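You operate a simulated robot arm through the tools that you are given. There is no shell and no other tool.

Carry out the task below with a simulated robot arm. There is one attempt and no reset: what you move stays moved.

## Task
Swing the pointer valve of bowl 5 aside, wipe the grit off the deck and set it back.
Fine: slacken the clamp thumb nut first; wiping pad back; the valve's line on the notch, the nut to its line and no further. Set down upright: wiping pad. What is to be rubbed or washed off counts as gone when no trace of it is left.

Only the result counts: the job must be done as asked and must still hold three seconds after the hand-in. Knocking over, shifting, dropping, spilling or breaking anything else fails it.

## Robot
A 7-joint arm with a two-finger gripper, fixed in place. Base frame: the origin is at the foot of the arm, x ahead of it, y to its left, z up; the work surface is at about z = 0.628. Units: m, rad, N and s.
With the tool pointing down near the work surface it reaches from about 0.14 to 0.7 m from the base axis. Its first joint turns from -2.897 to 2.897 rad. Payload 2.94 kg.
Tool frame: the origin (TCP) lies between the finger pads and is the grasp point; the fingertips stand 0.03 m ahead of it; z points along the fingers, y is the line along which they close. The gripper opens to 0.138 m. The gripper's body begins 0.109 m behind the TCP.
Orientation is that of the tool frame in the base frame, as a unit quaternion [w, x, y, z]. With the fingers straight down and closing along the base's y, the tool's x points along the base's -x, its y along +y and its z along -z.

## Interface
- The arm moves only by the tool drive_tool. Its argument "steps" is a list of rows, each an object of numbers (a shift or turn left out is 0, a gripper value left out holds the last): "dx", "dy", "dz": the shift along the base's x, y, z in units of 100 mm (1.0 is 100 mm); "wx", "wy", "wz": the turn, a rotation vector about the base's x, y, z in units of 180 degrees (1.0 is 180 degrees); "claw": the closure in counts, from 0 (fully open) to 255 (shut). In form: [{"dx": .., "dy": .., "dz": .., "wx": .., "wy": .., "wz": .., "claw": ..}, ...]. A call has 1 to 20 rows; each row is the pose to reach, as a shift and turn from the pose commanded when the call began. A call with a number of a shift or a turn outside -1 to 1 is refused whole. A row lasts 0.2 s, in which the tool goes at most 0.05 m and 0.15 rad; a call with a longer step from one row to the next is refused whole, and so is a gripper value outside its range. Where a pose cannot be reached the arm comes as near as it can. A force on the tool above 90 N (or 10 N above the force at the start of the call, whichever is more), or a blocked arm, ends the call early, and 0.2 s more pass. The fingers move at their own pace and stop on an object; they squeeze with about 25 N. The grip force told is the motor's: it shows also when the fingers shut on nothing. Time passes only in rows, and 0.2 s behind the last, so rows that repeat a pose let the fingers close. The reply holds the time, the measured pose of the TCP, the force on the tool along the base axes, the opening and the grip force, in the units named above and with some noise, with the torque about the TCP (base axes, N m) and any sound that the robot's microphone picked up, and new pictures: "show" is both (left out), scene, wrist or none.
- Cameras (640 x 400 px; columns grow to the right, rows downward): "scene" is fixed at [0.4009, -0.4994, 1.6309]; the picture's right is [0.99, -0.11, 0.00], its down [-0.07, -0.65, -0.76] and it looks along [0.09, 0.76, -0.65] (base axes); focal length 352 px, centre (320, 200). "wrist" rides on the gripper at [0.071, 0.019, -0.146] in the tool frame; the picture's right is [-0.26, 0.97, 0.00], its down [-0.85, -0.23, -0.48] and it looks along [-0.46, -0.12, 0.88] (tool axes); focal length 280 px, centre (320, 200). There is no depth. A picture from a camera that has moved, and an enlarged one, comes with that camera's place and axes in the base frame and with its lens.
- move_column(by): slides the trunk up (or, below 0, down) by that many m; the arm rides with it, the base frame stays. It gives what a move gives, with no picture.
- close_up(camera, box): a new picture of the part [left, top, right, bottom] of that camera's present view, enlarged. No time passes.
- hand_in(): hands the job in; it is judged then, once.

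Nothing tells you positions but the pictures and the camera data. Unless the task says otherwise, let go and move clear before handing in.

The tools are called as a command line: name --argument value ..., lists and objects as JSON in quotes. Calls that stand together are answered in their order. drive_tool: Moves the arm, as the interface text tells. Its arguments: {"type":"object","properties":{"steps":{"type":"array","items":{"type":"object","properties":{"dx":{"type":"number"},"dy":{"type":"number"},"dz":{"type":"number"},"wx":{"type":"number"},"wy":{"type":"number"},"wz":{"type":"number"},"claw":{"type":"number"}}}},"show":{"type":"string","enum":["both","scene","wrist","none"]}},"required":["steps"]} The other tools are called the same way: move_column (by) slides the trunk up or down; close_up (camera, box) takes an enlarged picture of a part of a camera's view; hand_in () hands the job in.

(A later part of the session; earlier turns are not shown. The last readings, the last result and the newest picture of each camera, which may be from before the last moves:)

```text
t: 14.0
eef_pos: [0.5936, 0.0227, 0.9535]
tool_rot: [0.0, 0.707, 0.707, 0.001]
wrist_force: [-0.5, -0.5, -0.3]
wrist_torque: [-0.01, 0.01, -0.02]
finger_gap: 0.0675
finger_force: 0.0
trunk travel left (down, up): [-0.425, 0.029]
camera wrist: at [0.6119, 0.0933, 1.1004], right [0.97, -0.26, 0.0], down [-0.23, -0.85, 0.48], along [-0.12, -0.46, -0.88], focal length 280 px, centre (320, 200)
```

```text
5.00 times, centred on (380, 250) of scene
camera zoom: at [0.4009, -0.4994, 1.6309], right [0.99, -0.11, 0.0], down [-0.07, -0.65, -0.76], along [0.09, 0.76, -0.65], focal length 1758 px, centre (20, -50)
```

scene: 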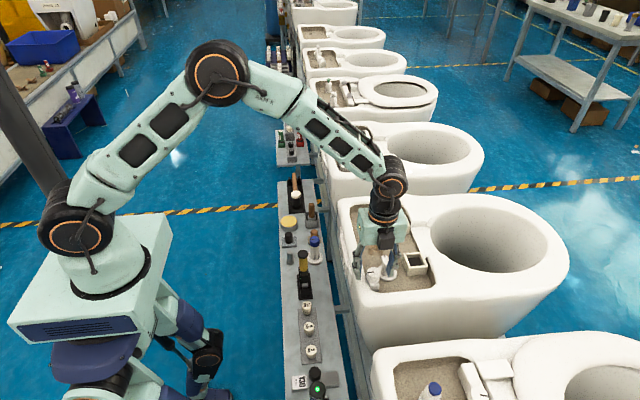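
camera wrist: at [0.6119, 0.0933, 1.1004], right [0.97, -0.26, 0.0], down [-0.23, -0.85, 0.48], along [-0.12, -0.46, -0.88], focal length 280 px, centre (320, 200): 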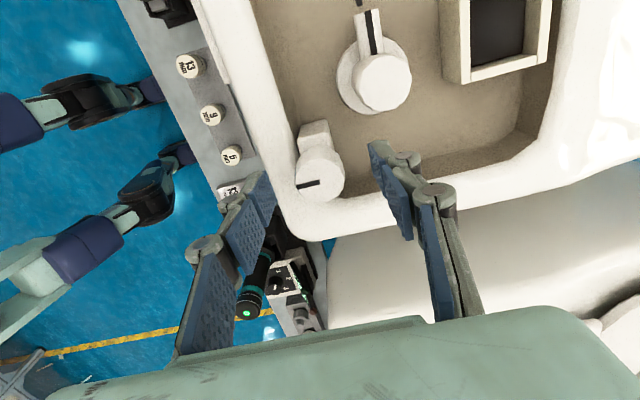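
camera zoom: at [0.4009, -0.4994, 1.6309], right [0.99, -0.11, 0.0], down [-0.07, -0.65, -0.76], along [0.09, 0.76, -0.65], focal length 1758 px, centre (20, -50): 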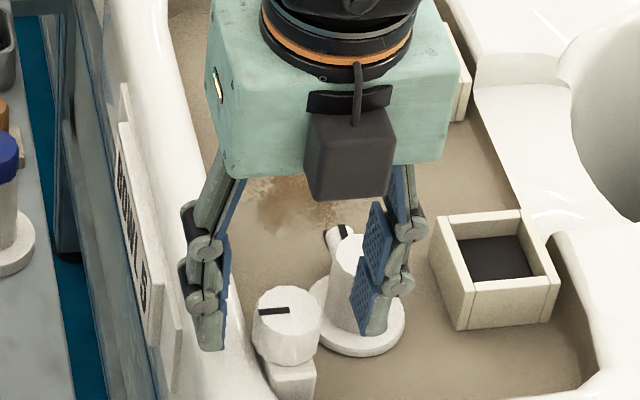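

The fingers straddle the nut. Now closing the gripper on it.

drive_tool --steps '[{"claw": 200}, {"claw": 255}, {"claw": 255}, {"claw": 255}]' --show "wrist"

```text
t: 15.0
eef_pos: [0.5935, 0.0227, 0.9543]
tool_rot: [-0.001, 0.707, 0.708, 0.0]
wrist_force: [-1.5, 0.6, -1.0]
wrist_torque: [0.05, 0.07, 0.02]
finger_gap: 0.0321
finger_force: 44.7
trunk travel left (down, up): [-0.425, 0.029]
camera wrist: at [0.6117, 0.0932, 1.1005], right [0.97, -0.26, 0.0], down [-0.23, -0.85, 0.48], along [-0.12, -0.46, -0.88], focal length 280 px, centre (320, 200)
```

wrist: 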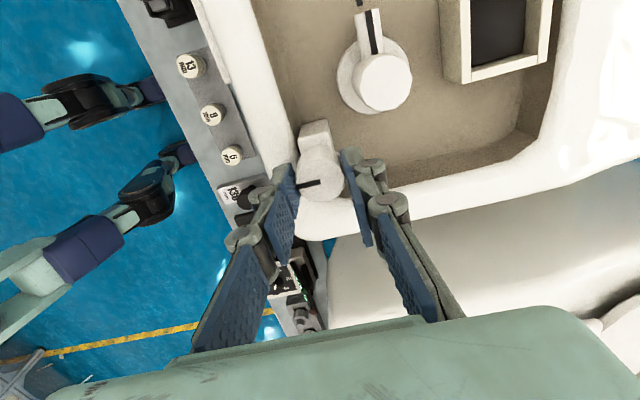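

Gripped at 32 mm. I'll turn it counter-clockwise (as seen from above) a little and watch the torque.

drive_tool --steps '[{"wz": 0.02}, {"wz": 0.04}, {"wz": 0.06}, {"wz": 0.08}]' --show "wrist"

close_up --camera "wrist" --box '[270, 120, 390, 250]'

```text
t: 16.0
eef_pos: [0.5927, 0.0231, 0.9555]
tool_rot: [-0.002, 0.612, 0.791, -0.003]
wrist_force: [-8.5, -1.5, -18.8]
wrist_torque: [-0.69, 0.0, -0.01]
finger_gap: 0.0321
finger_force: 45.5
trunk travel left (down, up): [-0.425, 0.029]
camera wrist: at [0.5943, 0.0959, 1.1005], right [1.0, -0.01, -0.01], down [-0.01, -0.88, 0.48], along [-0.01, -0.48, -0.88], focal length 280 px, centre (320, 200)
```

wrist: 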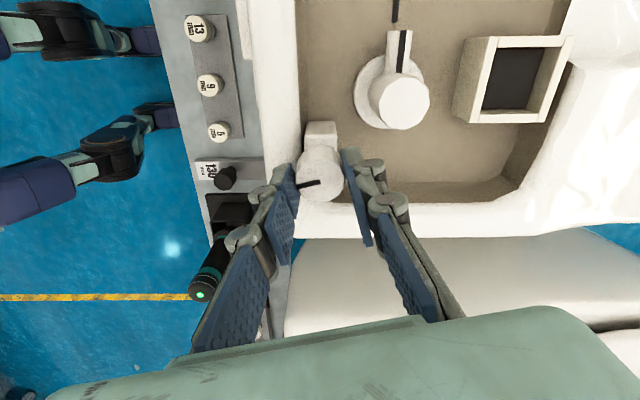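

```text
3.08 times, centred on (330, 185) of wrist
camera zoom: at [0.5943, 0.0959, 1.1005], right [1.0, -0.01, -0.01], down [-0.01, -0.88, 0.48], along [-0.01, -0.48, -0.88], focal length 863 px, centre (289, 246)
```

zoom: 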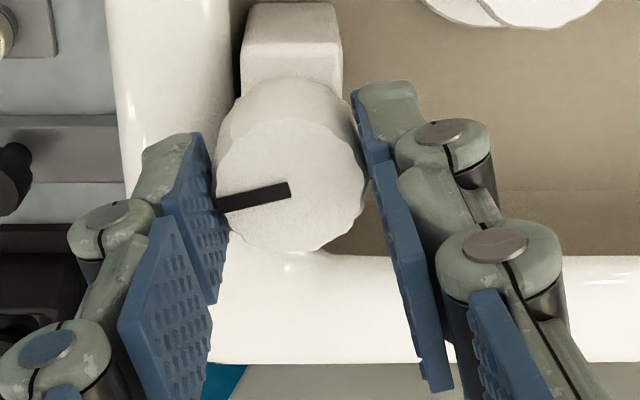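

The nut turns with the gripper. I'll continue counter-clockwise in moderate steps while watching forces.

drive_tool --steps '[{"wz": 0.03}, {"wz": 0.06}, {"wz": 0.09}, {"wz": 0.12}]' --show "wrist"

```text
t: 17.0
eef_pos: [0.593, 0.0222, 0.9556]
tool_rot: [-0.003, 0.454, 0.891, -0.002]
wrist_force: [-12.1, -7.3, -24.5]
wrist_torque: [-0.58, -0.02, 0.02]
finger_gap: 0.0322
finger_force: 45.3
trunk travel left (down, up): [-0.425, 0.029]
camera wrist: at [0.5669, 0.091, 1.1008], right [0.93, 0.36, -0.01], down [0.32, -0.82, 0.47], along [0.16, -0.45, -0.88], focal length 280 px, centre (320, 200)
```

wrist: 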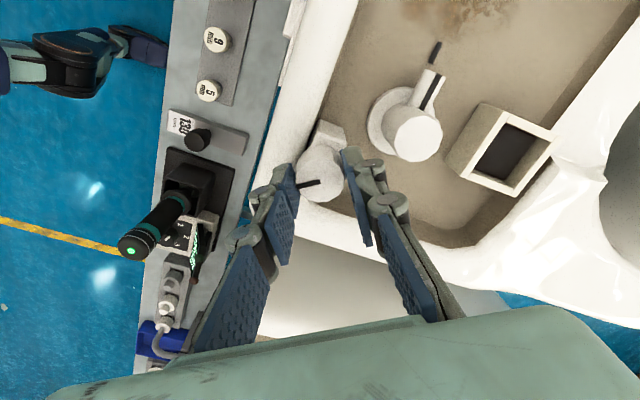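

drive_tool --steps '[{"dz": 0.01}, {"dz": 0.01}]' --show "none"

```text
t: 17.6
eef_pos: [0.5926, 0.0224, 0.9546]
tool_rot: [-0.003, 0.454, 0.891, -0.002]
wrist_force: [-11.7, -9.7, -28.1]
wrist_torque: [-0.63, -0.01, -0.03]
finger_gap: 0.0321
finger_force: 44.7
trunk travel left (down, up): [-0.425, 0.029]
```

drive_tool --steps '[{"dz": -0.02}, {"dz": -0.04}, {"dz": -0.04}]' --show "none"

```text
t: 18.4
eef_pos: [0.5918, 0.0233, 0.9545]
tool_rot: [0.0, 0.453, 0.891, 0.001]
wrist_force: [-10.9, -13.7, -4.5]
wrist_torque: [0.47, 1.09, 0.0]
finger_gap: 0.0323
finger_force: 44.8
trunk travel left (down, up): [-0.425, 0.029]
```

drive_tool --steps '[{"dx": -0.015, "dy": -0.015}, {"dx": -0.015, "dy": -0.015, "wz": 0.03}, {"dx": -0.015, "dy": -0.015, "wz": 0.06}, {"dx": -0.015, "dy": -0.015, "wz": 0.09}, {"dx": -0.015, "dy": -0.015, "wz": 0.12}, {"dx": -0.015, "dy": -0.015, "wz": 0.15}]' --show "wrist"

```text
t: 19.8
eef_pos: [0.5924, 0.0226, 0.9552]
tool_rot: [0.001, 0.231, 0.973, 0.001]
wrist_force: [-3.0, -6.7, 9.1]
wrist_torque: [0.18, 0.58, -0.03]
finger_gap: 0.0321
finger_force: 45.1
trunk travel left (down, up): [-0.425, 0.029]
camera wrist: at [0.5367, 0.0711, 1.1008], right [0.67, 0.74, 0.0], down [0.65, -0.59, 0.48], along [0.36, -0.32, -0.88], focal length 280 px, centre (320, 200)
```

wrist: 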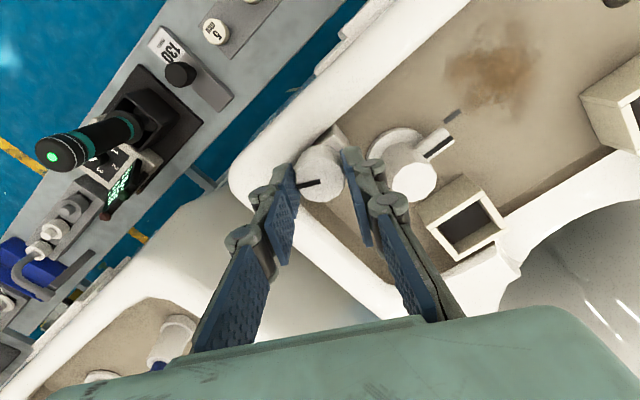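

drive_tool --steps '[{"dz": 0.01, "dy": -0.005, "wz": 0.03}, {"dz": 0.01, "dy": -0.005, "wz": 0.06}, {"dz": 0.01, "dy": -0.005, "wz": 0.09}, {"dz": 0.01, "dy": -0.005, "wz": 0.12}, {"dz": 0.01, "dy": -0.005, "wz": 0.15}]' --show "wrist"

close_up --camera "wrist" --box '[270, 120, 390, 250]'

close_up --camera "scene" --box '[350, 230, 420, 295]'

```text
t: 21.0
eef_pos: [0.593, 0.0226, 0.9551]
tool_rot: [0.001, -0.002, 1.0, 0.001]
wrist_force: [1.2, 0.4, 4.6]
wrist_torque: [0.17, -1.21, -0.01]
finger_gap: 0.0323
finger_force: 45.2
trunk travel left (down, up): [-0.425, 0.029]
camera wrist: at [0.5205, 0.0405, 1.1008], right [0.26, 0.97, 0.0], down [0.85, -0.23, 0.48], along [0.46, -0.12, -0.88], focal length 280 px, centre (320, 200)
```

wrist: 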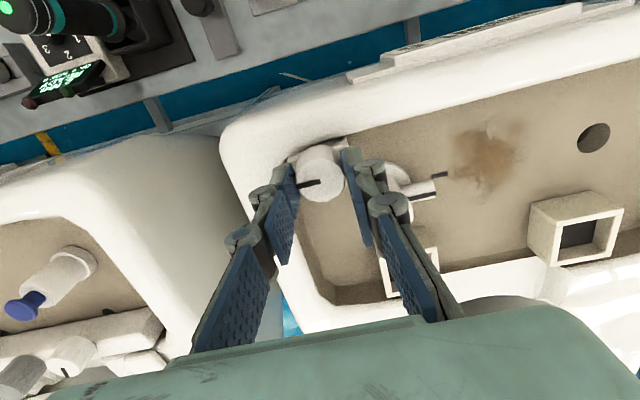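

```text
3.08 times, centred on (330, 185) of wrist
camera zoom: at [0.5205, 0.0405, 1.1008], right [0.26, 0.97, 0.0], down [0.85, -0.23, 0.48], along [0.46, -0.12, -0.88], focal length 863 px, centre (289, 246)
```

zoom: 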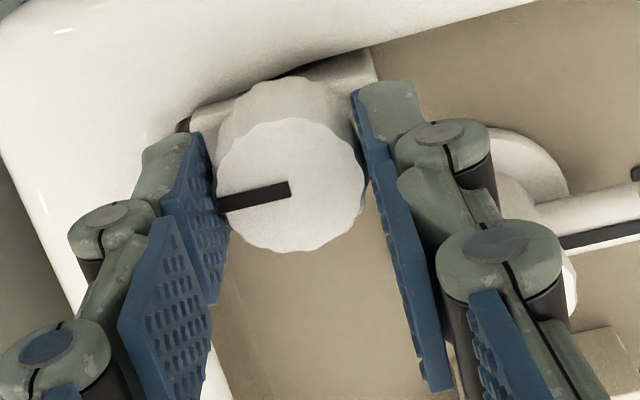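

```text
6.15 times, centred on (385, 262) of scene
camera zoom: at [0.4009, -0.4994, 1.6309], right [0.99, -0.11, 0.0], down [-0.07, -0.65, -0.76], along [0.09, 0.76, -0.65], focal length 2164 px, centre (-80, -185)
```

zoom: 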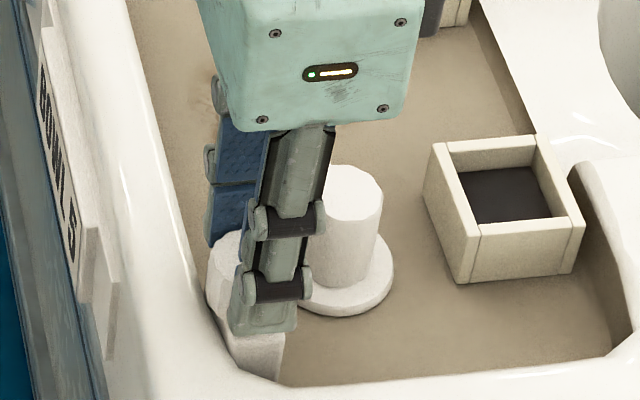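

The nut has turned 90° counter-clockwise with no resistance. I release it and rise to look.

drive_tool --steps '[{"claw": 140}, {"claw": 140}, {"claw": 140}, {"claw": 140, "dz": 0.3}, {"claw": 140, "dz": 0.6}, {"claw": 140, "dz": 0.9}, {"claw": 140, "dz": 0.9, "dx": -0.3, "dy": 0.1}]' --show "wrist"

close_up --camera "wrist" --box '[260, 120, 460, 260]'

close_up --camera "scene" --box '[360, 245, 405, 290]'

```text
t: 22.6
eef_pos: [0.5614, 0.0351, 1.0457]
tool_rot: [0.0, 0.0, 1.0, 0.0]
wrist_force: [0.0, -0.1, -0.1]
wrist_torque: [0.01, -0.03, -0.01]
finger_gap: 0.0623
finger_force: 0.2
trunk travel left (down, up): [-0.425, 0.029]
camera wrist: at [0.4909, 0.0535, 1.191], right [0.26, 0.97, 0.0], down [0.85, -0.23, 0.48], along [0.46, -0.12, -0.88], focal length 280 px, centre (320, 200)
```

wrist: 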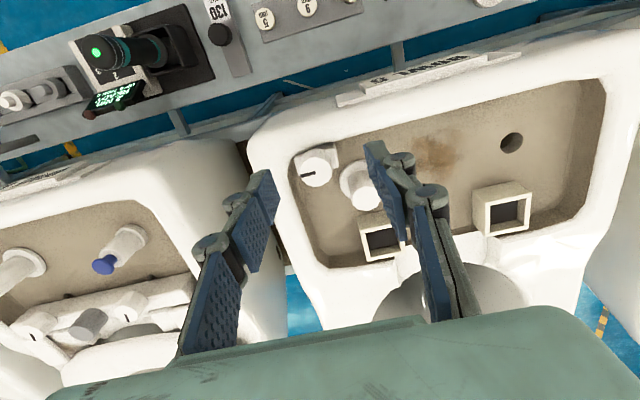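

```text
2.86 times, centred on (360, 190) of wrist
camera zoom: at [0.4909, 0.0535, 1.191], right [0.26, 0.97, 0.0], down [0.85, -0.23, 0.48], along [0.46, -0.12, -0.88], focal length 801 px, centre (206, 229)
```

zoom: 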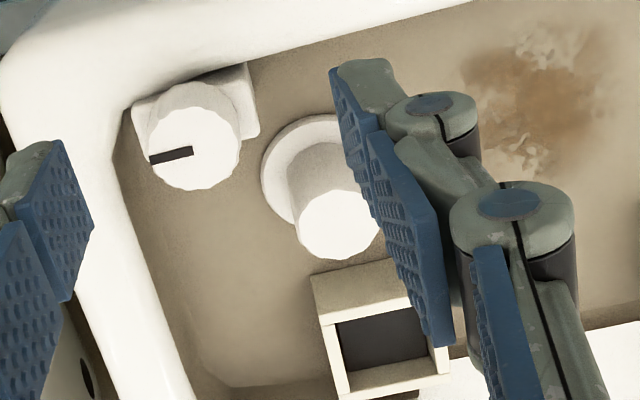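

```text
8.89 times, centred on (382, 268) of scene
camera zoom: at [0.4009, -0.4994, 1.6309], right [0.99, -0.11, 0.0], down [-0.07, -0.65, -0.76], along [0.09, 0.76, -0.65], focal length 3126 px, centre (-236, -400)
```

zoom: 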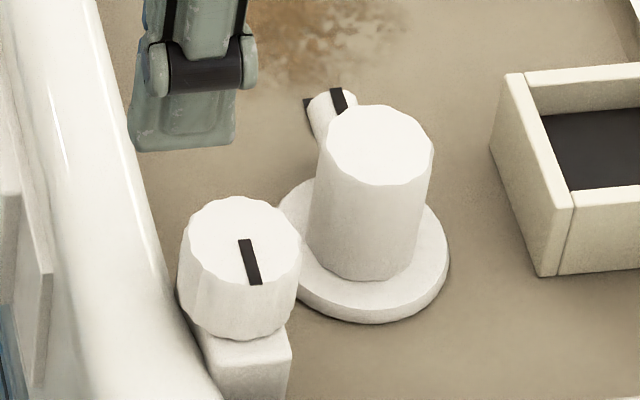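

The nut's line now points to −y. Next I position above the valve knob with the fingers closing along x so the pointer stays free between them.

drive_tool --steps '[{"wz": -0.045, "dx": 0.2, "dy": 0.1}, {"wz": -0.09, "dx": 0.4, "dy": 0.2}, {"wz": -0.135, "dx": 0.6, "dy": 0.3}, {"wz": -0.18, "dx": 0.83, "dy": 0.33}, {"wz": -0.225, "dx": 0.83, "dy": 0.33}, {"wz": -0.27, "dx": 0.83, "dy": 0.33}, {"wz": -0.315, "dx": 0.83, "dy": 0.33}, {"wz": -0.36, "dx": 0.83, "dy": 0.33}, {"wz": -0.405, "dx": 0.83, "dy": 0.33}, {"wz": -0.45, "dx": 0.83, "dy": 0.33}, {"wz": -0.5, "dx": 0.83, "dy": 0.33}, {"wz": -0.5, "dx": 0.83, "dy": 0.33, "dz": -0.3}, {"wz": -0.5, "dx": 0.83, "dy": 0.33, "dz": -0.3}]' --show "wrist"

close_up --camera "wrist" --box '[230, 60, 430, 200]'

```text
refused: row 11 steps farther than a row can; nothing moved
```

```text
2.86 times, centred on (330, 130) of wrist
camera zoom: at [0.4909, 0.0535, 1.191], right [0.26, 0.97, 0.0], down [0.85, -0.23, 0.48], along [0.46, -0.12, -0.88], focal length 801 px, centre (291, 400)
```

zoom: 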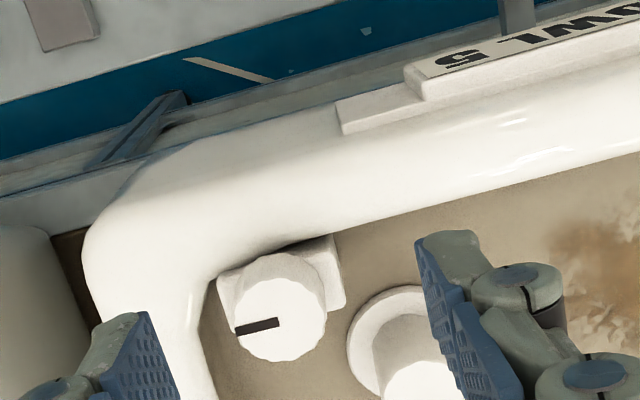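

drive_tool --steps '[{"wz": -0.045, "dx": 0.2, "dy": 0.1}, {"wz": -0.09, "dx": 0.4, "dy": 0.2}, {"wz": -0.135, "dx": 0.6, "dy": 0.3}, {"wz": -0.18, "dx": 0.83, "dy": 0.33}, {"wz": -0.225, "dx": 0.83, "dy": 0.33}, {"wz": -0.27, "dx": 0.83, "dy": 0.33}, {"wz": -0.315, "dx": 0.83, "dy": 0.33}, {"wz": -0.36, "dx": 0.83, "dy": 0.33}, {"wz": -0.405, "dx": 0.83, "dy": 0.33}, {"wz": -0.45, "dx": 0.83, "dy": 0.33}, {"wz": -0.48, "dx": 0.83, "dy": 0.33}, {"wz": -0.5, "dx": 0.83, "dy": 0.33, "dz": -0.3}, {"wz": -0.5, "dx": 0.83, "dy": 0.33, "dz": -0.3}]' --show "wrist"

close_up --camera "wrist" --box '[230, 60, 430, 200]'

```text
t: 25.4
eef_pos: [0.6451, 0.0637, 1.0135]
tool_rot: [0.0, 0.707, 0.707, 0.0]
wrist_force: [0.3, -0.1, 0.9]
wrist_torque: [0.0, 0.02, 0.01]
finger_gap: 0.0622
finger_force: 0.1
trunk travel left (down, up): [-0.425, 0.029]
camera wrist: at [0.6639, 0.1341, 1.1593], right [0.96, -0.26, 0.0], down [-0.23, -0.85, 0.48], along [-0.12, -0.46, -0.88], focal length 280 px, centre (320, 200)
```

wrist: 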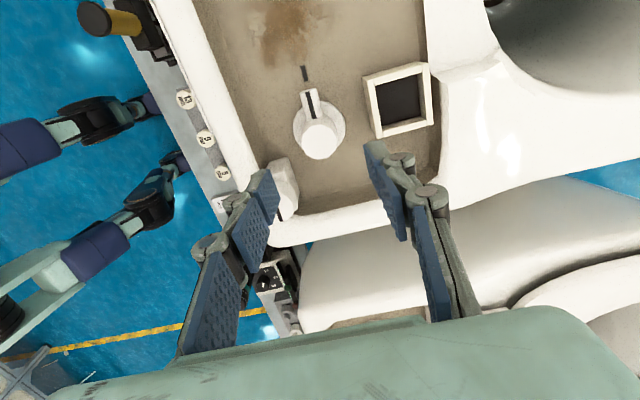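

```text
2.86 times, centred on (330, 130) of wrist
camera zoom: at [0.6639, 0.1341, 1.1593], right [0.96, -0.26, 0.0], down [-0.23, -0.85, 0.48], along [-0.12, -0.46, -0.88], focal length 801 px, centre (291, 400)
```

zoom: 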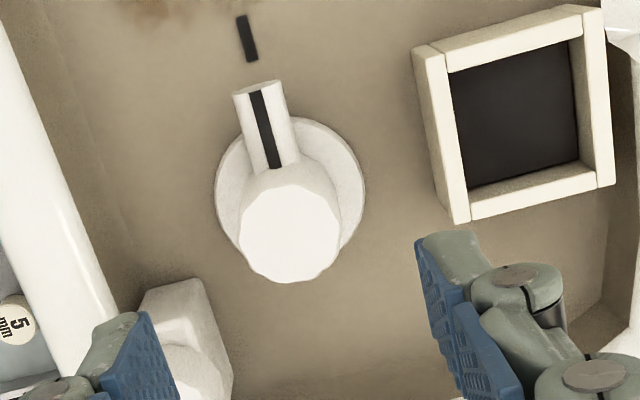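

drive_tool --steps '[{"dz": -0.3}, {"dz": -0.6}, {"dz": -0.88}, {"dz": -0.88}, {"dz": -0.88, "claw": 255}, {"dz": -0.88, "claw": 255}, {"dz": -0.88, "claw": 255}, {"dz": -0.88, "claw": 255}]' --show "both"

close_up --camera "scene" --box '[350, 220, 430, 290]'

```text
t: 27.2
eef_pos: [0.6449, 0.0659, 0.9279]
tool_rot: [0.0, 0.707, 0.707, -0.001]
wrist_force: [-4.5, 0.2, -1.9]
wrist_torque: [0.06, 0.07, 0.06]
finger_gap: 0.0323
finger_force: 44.7
trunk travel left (down, up): [-0.425, 0.029]
camera wrist: at [0.6638, 0.1362, 1.0733], right [0.97, -0.26, 0.0], down [-0.23, -0.85, 0.48], along [-0.13, -0.46, -0.88], focal length 280 px, centre (320, 200)
```

scene: 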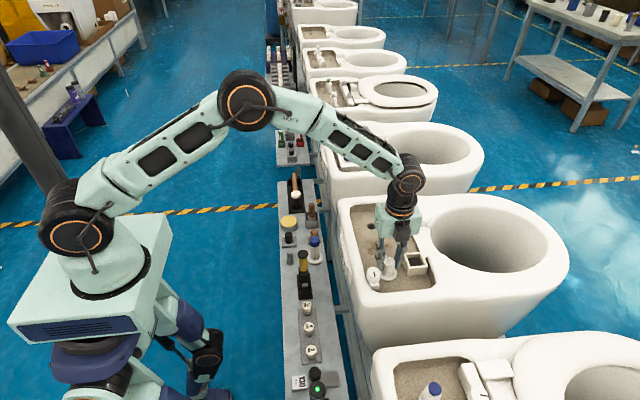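
wrist: 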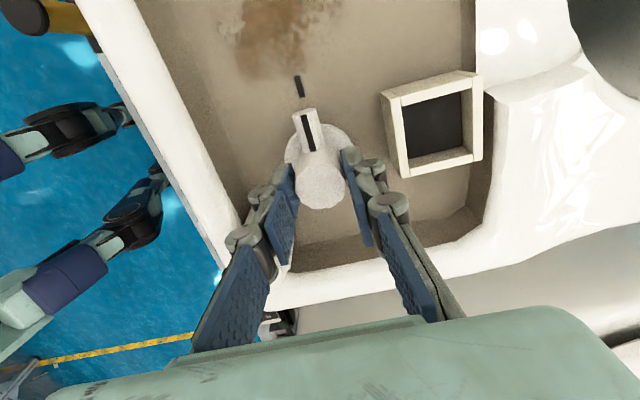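

```text
5.71 times, centred on (390, 255) of scene
camera zoom: at [0.4009, -0.4994, 1.6309], right [0.99, -0.11, 0.0], down [-0.07, -0.65, -0.76], along [0.09, 0.76, -0.65], focal length 2009 px, centre (-80, -114)
```

zoom: 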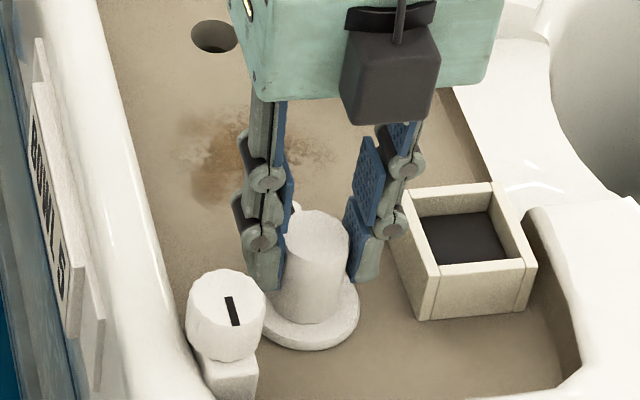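

Gripped on the valve knob. I record a reference close-up of the pointer against the notch, then turn it gently counter-clockwise.

close_up --camera "wrist" --box '[260, 60, 380, 150]'

drive_tool --steps '[{"wz": 0.02}, {"wz": 0.04}, {"wz": 0.06}]' --show "wrist"

```text
4.44 times, centred on (320, 105) of wrist
camera zoom: at [0.6638, 0.1362, 1.0733], right [0.97, -0.26, 0.0], down [-0.23, -0.85, 0.48], along [-0.13, -0.46, -0.88], focal length 1246 px, centre (320, 622)
```

zoom: 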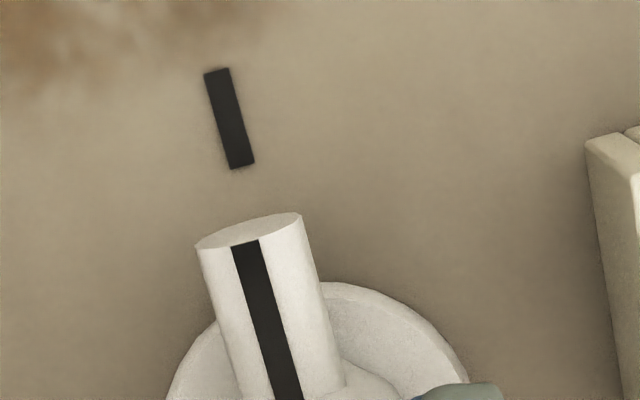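

```text
t: 28.0
eef_pos: [0.6446, 0.0655, 0.9263]
tool_rot: [0.0, 0.637, 0.771, 0.0]
wrist_force: [-7.9, 1.3, 0.4]
wrist_torque: [-0.03, 0.31, -0.02]
finger_gap: 0.0322
finger_force: 45.2
trunk travel left (down, up): [-0.425, 0.029]
camera wrist: at [0.6499, 0.1385, 1.0734], right [1.0, -0.07, 0.0], down [-0.07, -0.88, 0.48], along [-0.04, -0.47, -0.88], focal length 280 px, centre (320, 200)
```

wrist: 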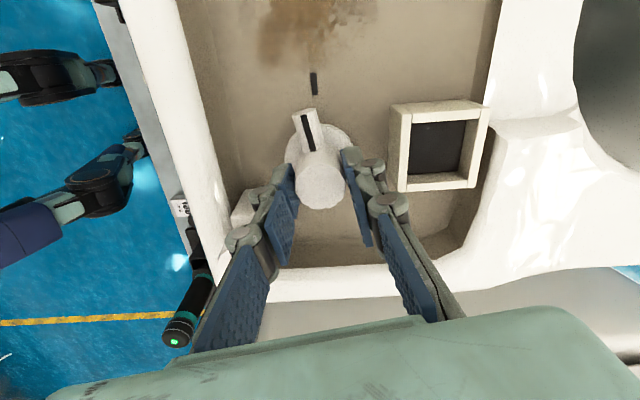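

The valve turns freely with the gripper. I'll swing it on to about 80° total, keeping the pointer clear of the nut's post.

drive_tool --steps '[{"dx": -0.005, "wz": 0.04}, {"dx": -0.005, "wz": 0.08}, {"dx": -0.005, "wz": 0.12}, {"dx": -0.005, "wz": 0.16}, {"dx": -0.005, "wz": 0.2}]' --show "wrist"

```text
t: 29.2
eef_pos: [0.644, 0.0653, 0.9271]
tool_rot: [0.001, 0.366, 0.93, 0.0]
wrist_force: [-2.3, 2.8, 1.6]
wrist_torque: [0.36, -0.01, -0.02]
finger_gap: 0.0324
finger_force: 44.8
trunk travel left (down, up): [-0.425, 0.029]
camera wrist: at [0.6051, 0.1276, 1.0733], right [0.85, 0.53, 0.0], down [0.46, -0.75, 0.48], along [0.25, -0.4, -0.88], focal length 280 px, centre (320, 200)
```

wrist: 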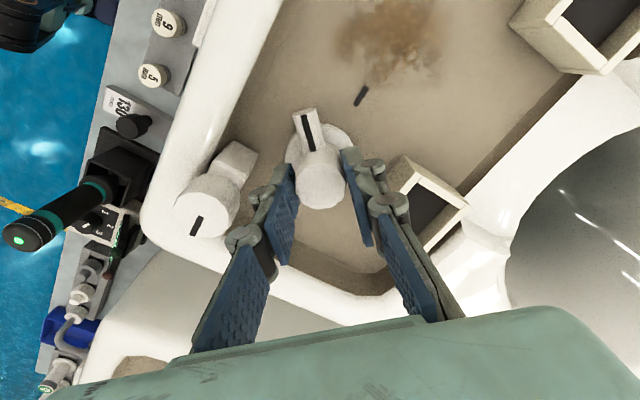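

drive_tool --steps '[{"wz": 0.04}, {"wz": 0.08}, {"wz": 0.12}, {"wz": 0.16}, {"wz": 0.184}, {"wz": 0.184}]' --show "wrist"

close_up --camera "wrist" --box '[220, 60, 400, 200]'

```text
t: 30.6
eef_pos: [0.6443, 0.0662, 0.9262]
tool_rot: [0.001, 0.086, 0.996, 0.0]
wrist_force: [1.7, 2.4, 4.8]
wrist_torque: [0.11, -0.17, -0.16]
finger_gap: 0.0322
finger_force: 44.8
trunk travel left (down, up): [-0.425, 0.029]
camera wrist: at [0.5776, 0.0959, 1.0726], right [0.42, 0.91, 0.0], down [0.8, -0.37, 0.48], along [0.43, -0.2, -0.88], focal length 280 px, centre (320, 200)
```

wrist: 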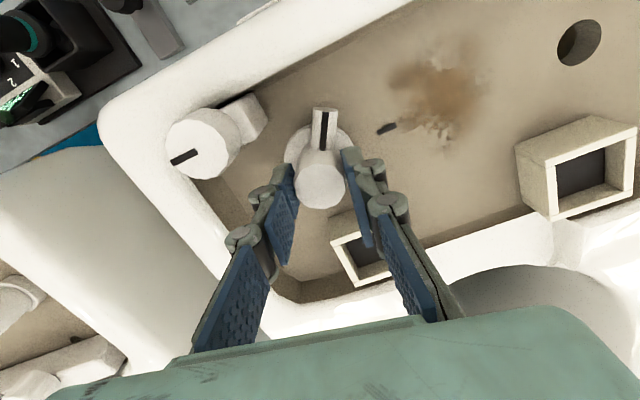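

```text
2.86 times, centred on (310, 130) of wrist
camera zoom: at [0.5776, 0.0959, 1.0726], right [0.42, 0.91, 0.0], down [0.8, -0.37, 0.48], along [0.43, -0.2, -0.88], focal length 801 px, centre (349, 400)
```

zoom: 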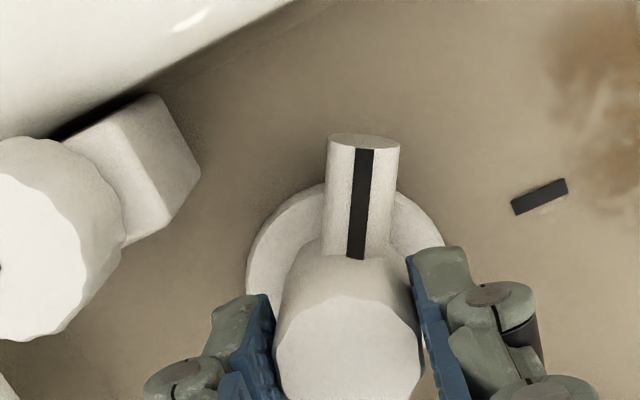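

The pointer is now ~60° aside (it appears to have met a stop; the fingers slipped slightly). I release and rise to look.

drive_tool --steps '[{"wz": -0.02, "claw": 140}, {"wz": -0.02, "claw": 140}, {"wz": -0.02, "claw": 140}, {"wz": -0.02, "claw": 140, "dz": 0.3}, {"wz": -0.02, "claw": 140, "dz": 0.6}, {"wz": -0.02, "claw": 140, "dz": 0.9}, {"wz": -0.02, "claw": 140, "dz": 1.0}]' --show "both"

close_up --camera "wrist" --box '[220, 60, 460, 220]'

close_up --camera "scene" --box '[350, 205, 430, 290]'

```text
t: 32.2
eef_pos: [0.646, 0.0656, 1.0297]
tool_rot: [0.0, 0.119, 0.993, 0.0]
wrist_force: [-0.1, 0.2, 0.8]
wrist_torque: [0.01, 0.04, -0.01]
finger_gap: 0.062
finger_force: 0.0
trunk travel left (down, up): [-0.425, 0.029]
camera wrist: at [0.5806, 0.0999, 1.1748], right [0.48, 0.88, 0.0], down [0.77, -0.42, 0.48], along [0.42, -0.23, -0.88], focal length 280 px, centre (320, 200)
```

scene: 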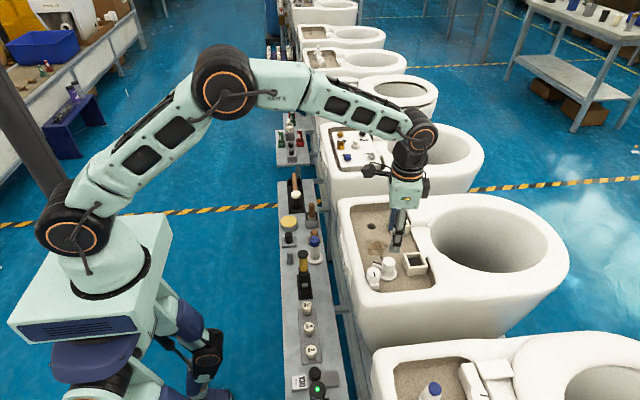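
wrist: 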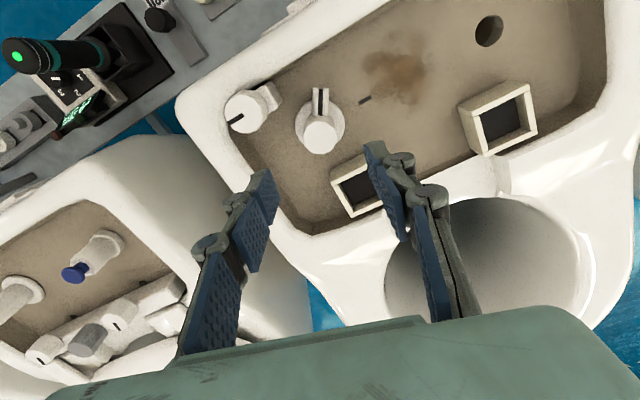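

```text
2.50 times, centred on (340, 140) of wrist
camera zoom: at [0.5806, 0.0999, 1.1748], right [0.48, 0.88, 0.0], down [0.77, -0.42, 0.48], along [0.42, -0.23, -0.88], focal length 701 px, centre (270, 350)
```

zoom: 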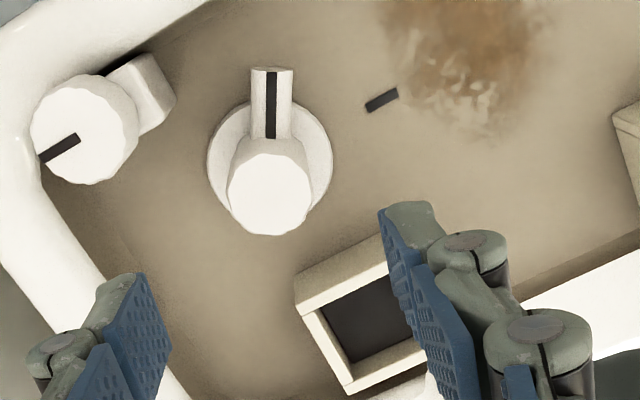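

```text
4.71 times, centred on (390, 248) of scene
camera zoom: at [0.4009, -0.4994, 1.6309], right [0.99, -0.11, 0.0], down [-0.07, -0.65, -0.76], along [0.09, 0.76, -0.65], focal length 1655 px, centre (-9, -24)
```

zoom: 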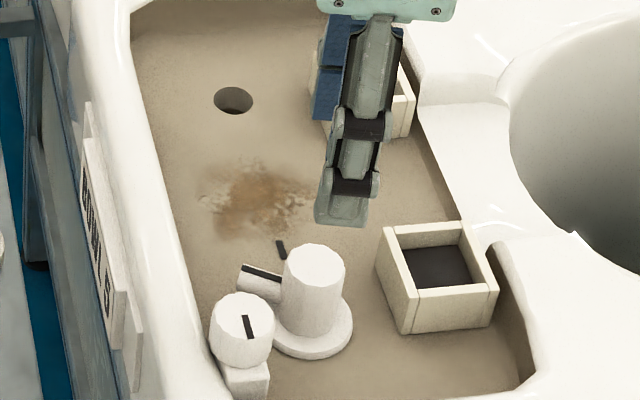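

close_up --camera "wrist" --box '[330, 20, 480, 120]'

close_up --camera "scene" --box '[345, 215, 425, 270]'

```text
4.00 times, centred on (405, 70) of wrist
camera zoom: at [0.5806, 0.0999, 1.1748], right [0.48, 0.88, 0.0], down [0.77, -0.42, 0.48], along [0.42, -0.23, -0.88], focal length 1122 px, centre (-20, 720)
```

zoom: 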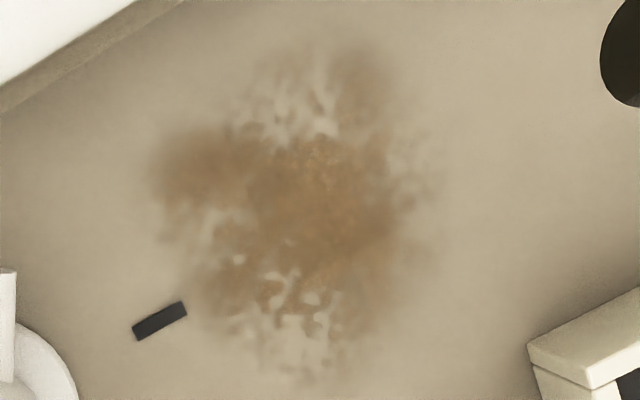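

```text
7.27 times, centred on (385, 242) of scene
camera zoom: at [0.4009, -0.4994, 1.6309], right [0.99, -0.11, 0.0], down [-0.07, -0.65, -0.76], along [0.09, 0.76, -0.65], focal length 2557 px, centre (-153, -109)
```

zoom: 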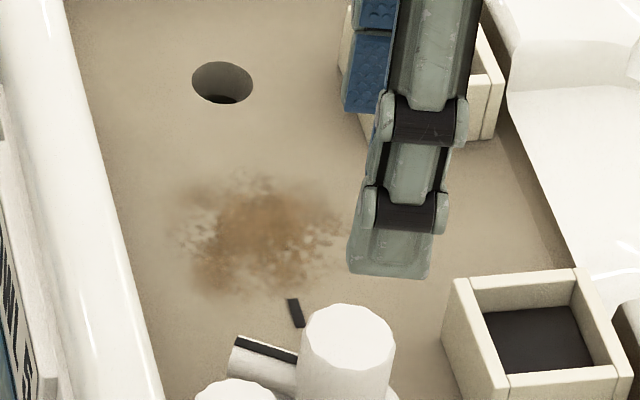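

Grit covers roughly x 0.605–0.68, y 0.125–0.195. The pointer is clear, so now I fetch the wiping pad from the rail, staying high in transit.

drive_tool --steps '[{"dx": -0.28, "dy": 0.4, "wz": 0.03}, {"dx": -0.56, "dy": 0.8, "wz": 0.06}, {"dx": -0.7, "dy": 1.0, "wz": 0.076}]' --show "none"

drive_tool --steps '[{"dx": -0.28, "dy": 0.4}, {"dx": -0.56, "dy": 0.8}, {"dx": -0.7, "dy": 1.0}]' --show "none"

drive_tool --steps '[{"dx": -0.28, "dy": 0.4}, {"dx": -0.56, "dy": 0.8}, {"dx": -0.7, "dy": 1.0}]' --show "none"

drive_tool --steps '[{"dx": -0.24, "dy": 0.35, "dz": -0.2}, {"dx": -0.49, "dy": 0.69, "dz": -0.4}, {"dx": -0.49, "dy": 0.69, "dz": -0.8}, {"dx": -0.49, "dy": 0.69, "dz": -1.0}]' --show "both"

```text
t: 33.0
eef_pos: [0.572, 0.1663, 1.0244]
tool_rot: [0.0, -0.001, 1.0, 0.0]
wrist_force: [-0.3, -0.1, 0.0]
wrist_torque: [-0.02, 0.02, -0.04]
finger_gap: 0.062
finger_force: 0.1
trunk travel left (down, up): [-0.425, 0.029]
```

```text
t: 33.8
eef_pos: [0.5074, 0.2679, 1.0264]
tool_rot: [-0.001, -0.001, 1.0, 0.0]
wrist_force: [0.2, 0.1, 0.0]
wrist_torque: [-0.03, 0.02, -0.02]
finger_gap: 0.0622
finger_force: 0.0
trunk travel left (down, up): [-0.425, 0.029]
```

```text
t: 34.6
eef_pos: [0.4341, 0.3662, 1.0269]
tool_rot: [0.001, 0.0, 1.0, 0.0]
wrist_force: [0.3, 0.0, -0.4]
wrist_torque: [0.01, 0.02, -0.03]
finger_gap: 0.0623
finger_force: 0.0
trunk travel left (down, up): [-0.425, 0.029]
```

```text
t: 35.6
eef_pos: [0.3813, 0.4343, 0.9268]
tool_rot: [0.0, 0.0, 1.0, 0.0]
wrist_force: [0.8, 0.0, 0.1]
wrist_torque: [-0.01, -0.01, -0.02]
finger_gap: 0.0621
finger_force: 0.1
trunk travel left (down, up): [-0.425, 0.029]
camera wrist: at [0.3106, 0.453, 1.0739], right [0.26, 0.97, 0.0], down [0.85, -0.23, 0.48], along [0.46, -0.12, -0.88], focal length 280 px, centre (320, 200)
```

scene: 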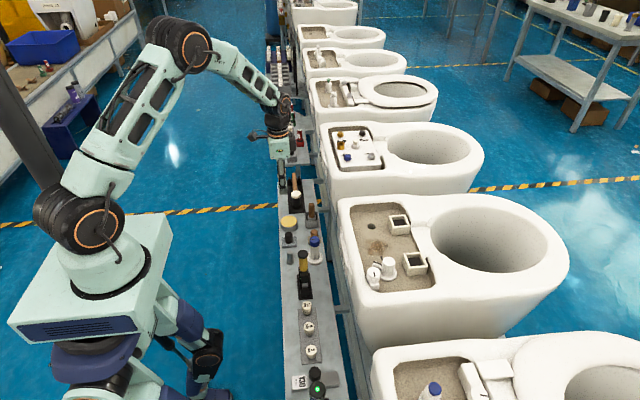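
wrist: 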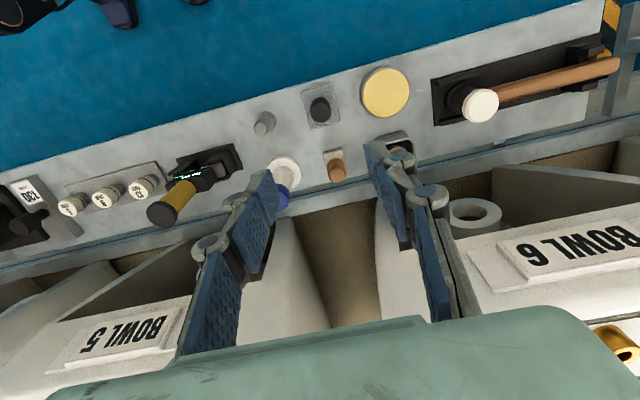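

close_up --camera "wrist" --box '[280, 70, 380, 140]'

drive_tool --steps '[{"dz": 0.0}]' --show "none"

```text
5.71 times, centred on (330, 105) of wrist
camera zoom: at [0.3106, 0.453, 1.0739], right [0.26, 0.97, 0.0], down [0.85, -0.23, 0.48], along [0.46, -0.12, -0.88], focal length 1602 px, centre (263, 743)
```

zoom: 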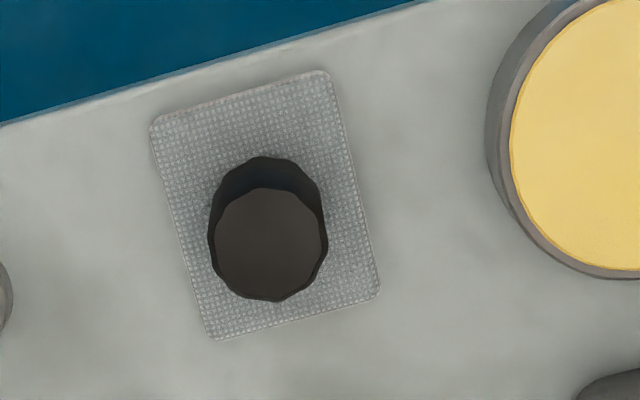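

```text
t: 36.0
eef_pos: [0.3813, 0.4345, 0.9287]
tool_rot: [0.0, 0.0, 1.0, 0.0]
wrist_force: [0.1, -0.6, 0.2]
wrist_torque: [0.02, 0.0, 0.0]
finger_gap: 0.0625
finger_force: 0.0
trunk travel left (down, up): [-0.425, 0.029]
```

The pad knob is at about (0.386, 0.434). I adjust by 5 mm and descend vertically.

drive_tool --steps '[{"dx": 0.05, "dz": -0.3}, {"dx": 0.05, "dz": -0.7}, {"dx": 0.05, "dz": -1.0}]' --show "none"

drive_tool --steps '[{"dz": -0.4}, {"dz": -0.8}, {"dz": -1.0}, {"dz": -1.0}]' --show "both"

close_up --camera "scene" --box '[265, 190, 345, 260]'

```text
t: 36.8
eef_pos: [0.3885, 0.4351, 0.8263]
tool_rot: [0.0, 0.0, 1.0, 0.0]
wrist_force: [0.2, 0.2, -0.5]
wrist_torque: [0.04, -0.03, 0.03]
finger_gap: 0.0622
finger_force: 0.0
trunk travel left (down, up): [-0.425, 0.029]
```

```text
t: 37.8
eef_pos: [0.3887, 0.4324, 0.7277]
tool_rot: [0.0, -0.001, 1.0, 0.001]
wrist_force: [0.9, -0.4, -0.2]
wrist_torque: [0.01, 0.01, -0.02]
finger_gap: 0.0621
finger_force: 0.1
trunk travel left (down, up): [-0.425, 0.029]
camera wrist: at [0.3176, 0.451, 0.8733], right [0.26, 0.97, 0.0], down [0.85, -0.23, 0.48], along [0.46, -0.12, -0.88], focal length 280 px, centre (320, 200)
```

scene: 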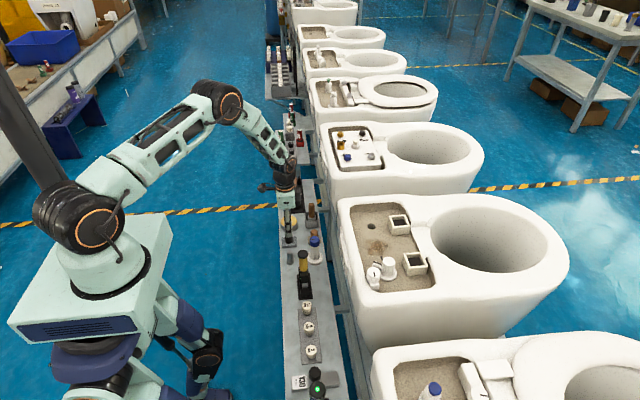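
wrist: 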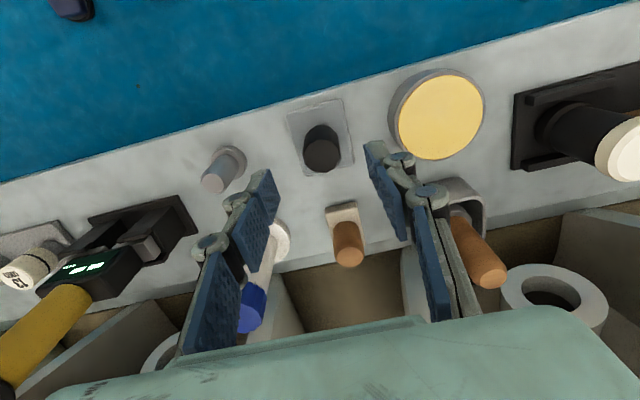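

```text
5.71 times, centred on (305, 225) of scene
camera zoom: at [0.4009, -0.4994, 1.6309], right [0.99, -0.11, 0.0], down [-0.07, -0.65, -0.76], along [0.09, 0.76, -0.65], focal length 2009 px, centre (406, 57)
```

zoom: 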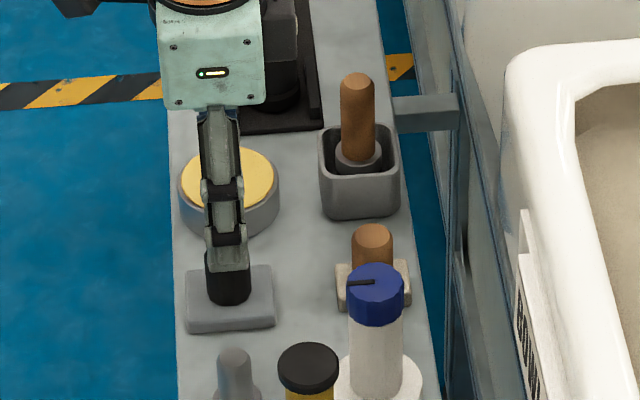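

close_up --camera "wrist" --box '[270, 90, 390, 190]'

```text
4.00 times, centred on (330, 140) of wrist
camera zoom: at [0.3176, 0.451, 0.8733], right [0.26, 0.97, 0.0], down [0.85, -0.23, 0.48], along [0.46, -0.12, -0.88], focal length 1122 px, centre (280, 440)
```

zoom: 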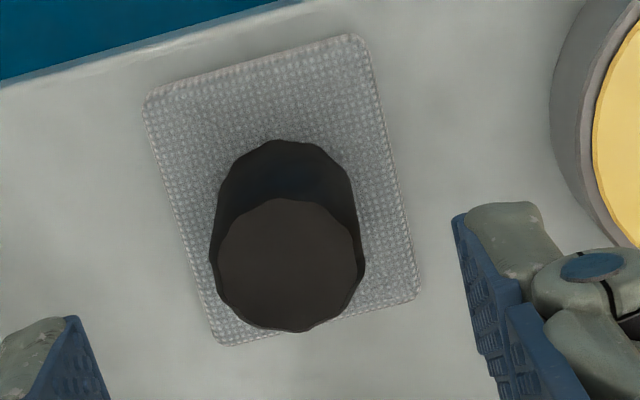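

drive_tool --steps '[{"dx": -0.015, "dy": 0.01, "dz": -0.25}, {"dx": -0.015, "dy": 0.01, "dz": -0.48}, {"dx": -0.015, "dy": 0.01, "dz": -0.48}]' --show "wrist"

close_up --camera "scene" --box '[265, 210, 325, 260]'

```text
t: 38.6
eef_pos: [0.3888, 0.4346, 0.6766]
tool_rot: [0.0, -0.001, 1.0, 0.0]
wrist_force: [0.1, 0.5, 0.6]
wrist_torque: [-0.01, 0.01, -0.02]
finger_gap: 0.0624
finger_force: 0.1
trunk travel left (down, up): [-0.425, 0.029]
camera wrist: at [0.3177, 0.453, 0.8238], right [0.26, 0.97, 0.0], down [0.85, -0.23, 0.48], along [0.46, -0.12, -0.88], focal length 280 px, centre (320, 200)
```

wrist: 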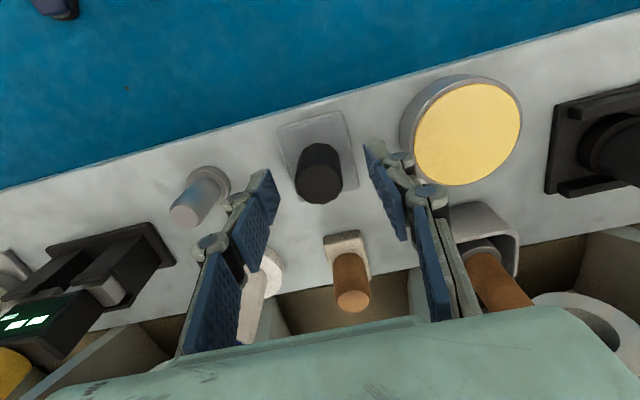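

```text
8.00 times, centred on (295, 235) of scene
camera zoom: at [0.4009, -0.4994, 1.6309], right [0.99, -0.11, 0.0], down [-0.07, -0.65, -0.76], along [0.09, 0.76, -0.65], focal length 2813 px, centre (520, -80)
```

zoom: 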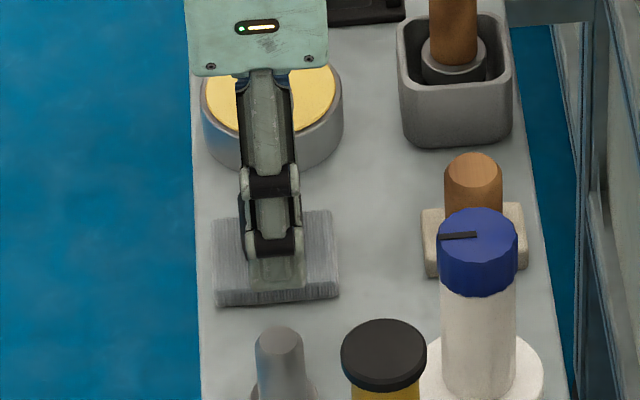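

close_up --camera "wrist" --box '[270, 110, 390, 230]'

```text
3.33 times, centred on (330, 170) of wrist
camera zoom: at [0.3177, 0.453, 0.8238], right [0.26, 0.97, 0.0], down [0.85, -0.23, 0.48], along [0.46, -0.12, -0.88], focal length 935 px, centre (287, 300)
```

zoom: 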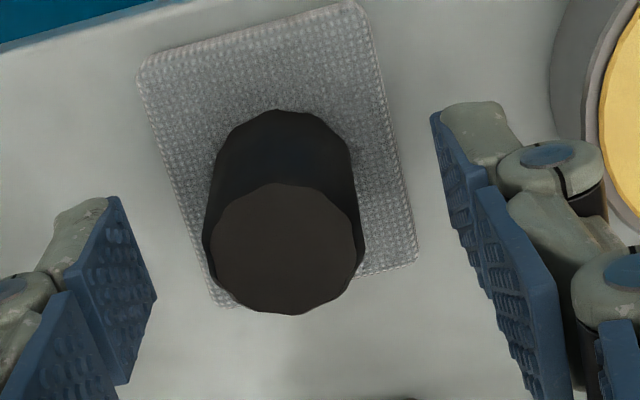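

drive_tool --steps '[{"dx": -0.02, "claw": 200}, {"dx": -0.02, "claw": 255}, {"dx": -0.02, "claw": 255}, {"dx": -0.02, "claw": 255}]' --show "wrist"

```text
t: 39.6
eef_pos: [0.3867, 0.4349, 0.6774]
tool_rot: [0.0, 0.0, 1.0, 0.0]
wrist_force: [0.5, -1.2, -0.1]
wrist_torque: [0.01, 0.01, 0.01]
finger_gap: 0.0288
finger_force: 24.3
trunk travel left (down, up): [-0.425, 0.029]
camera wrist: at [0.315, 0.4533, 0.8238], right [0.26, 0.97, 0.0], down [0.85, -0.23, 0.48], along [0.46, -0.12, -0.88], focal length 280 px, centre (320, 200)
```

wrist: 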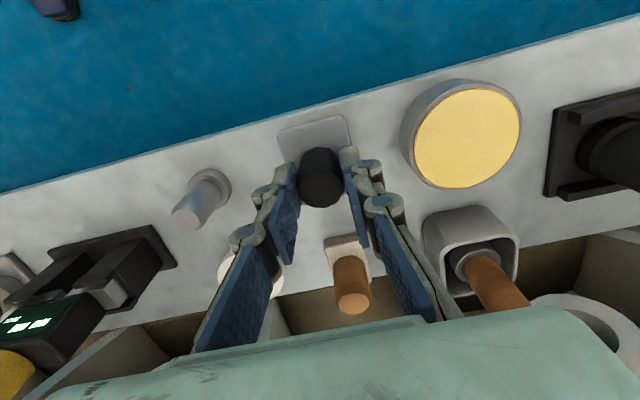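

drive_tool --steps '[{"dz": 0.0}, {"dz": 0.1}, {"dz": 0.4}, {"dz": 0.8}, {"dz": 1.0}]' --show "both"

```text
t: 40.8
eef_pos: [0.3875, 0.4328, 0.7783]
tool_rot: [0.0, 0.001, 1.0, 0.0]
wrist_force: [0.1, 0.3, 0.3]
wrist_torque: [0.04, -0.06, -0.03]
finger_gap: 0.0289
finger_force: 24.8
trunk travel left (down, up): [-0.425, 0.029]
camera wrist: at [0.3161, 0.4517, 0.9239], right [0.26, 0.97, 0.0], down [0.85, -0.23, 0.48], along [0.46, -0.12, -0.88], focal length 280 px, centre (320, 200)
```

scene: 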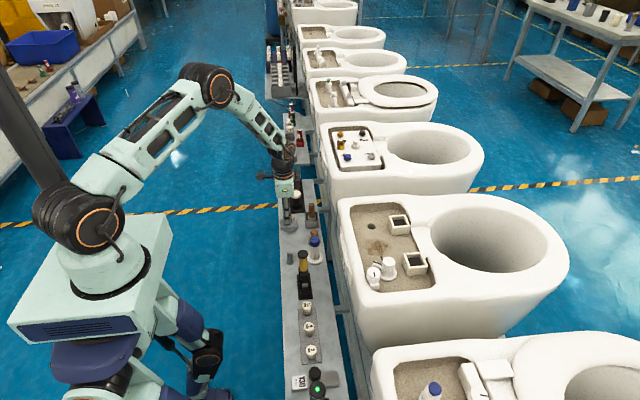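
wrist: 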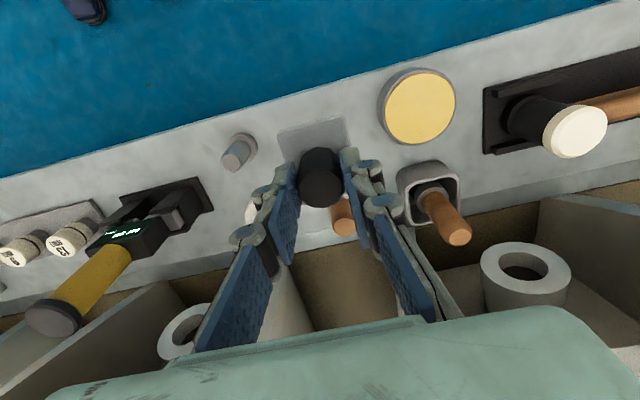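

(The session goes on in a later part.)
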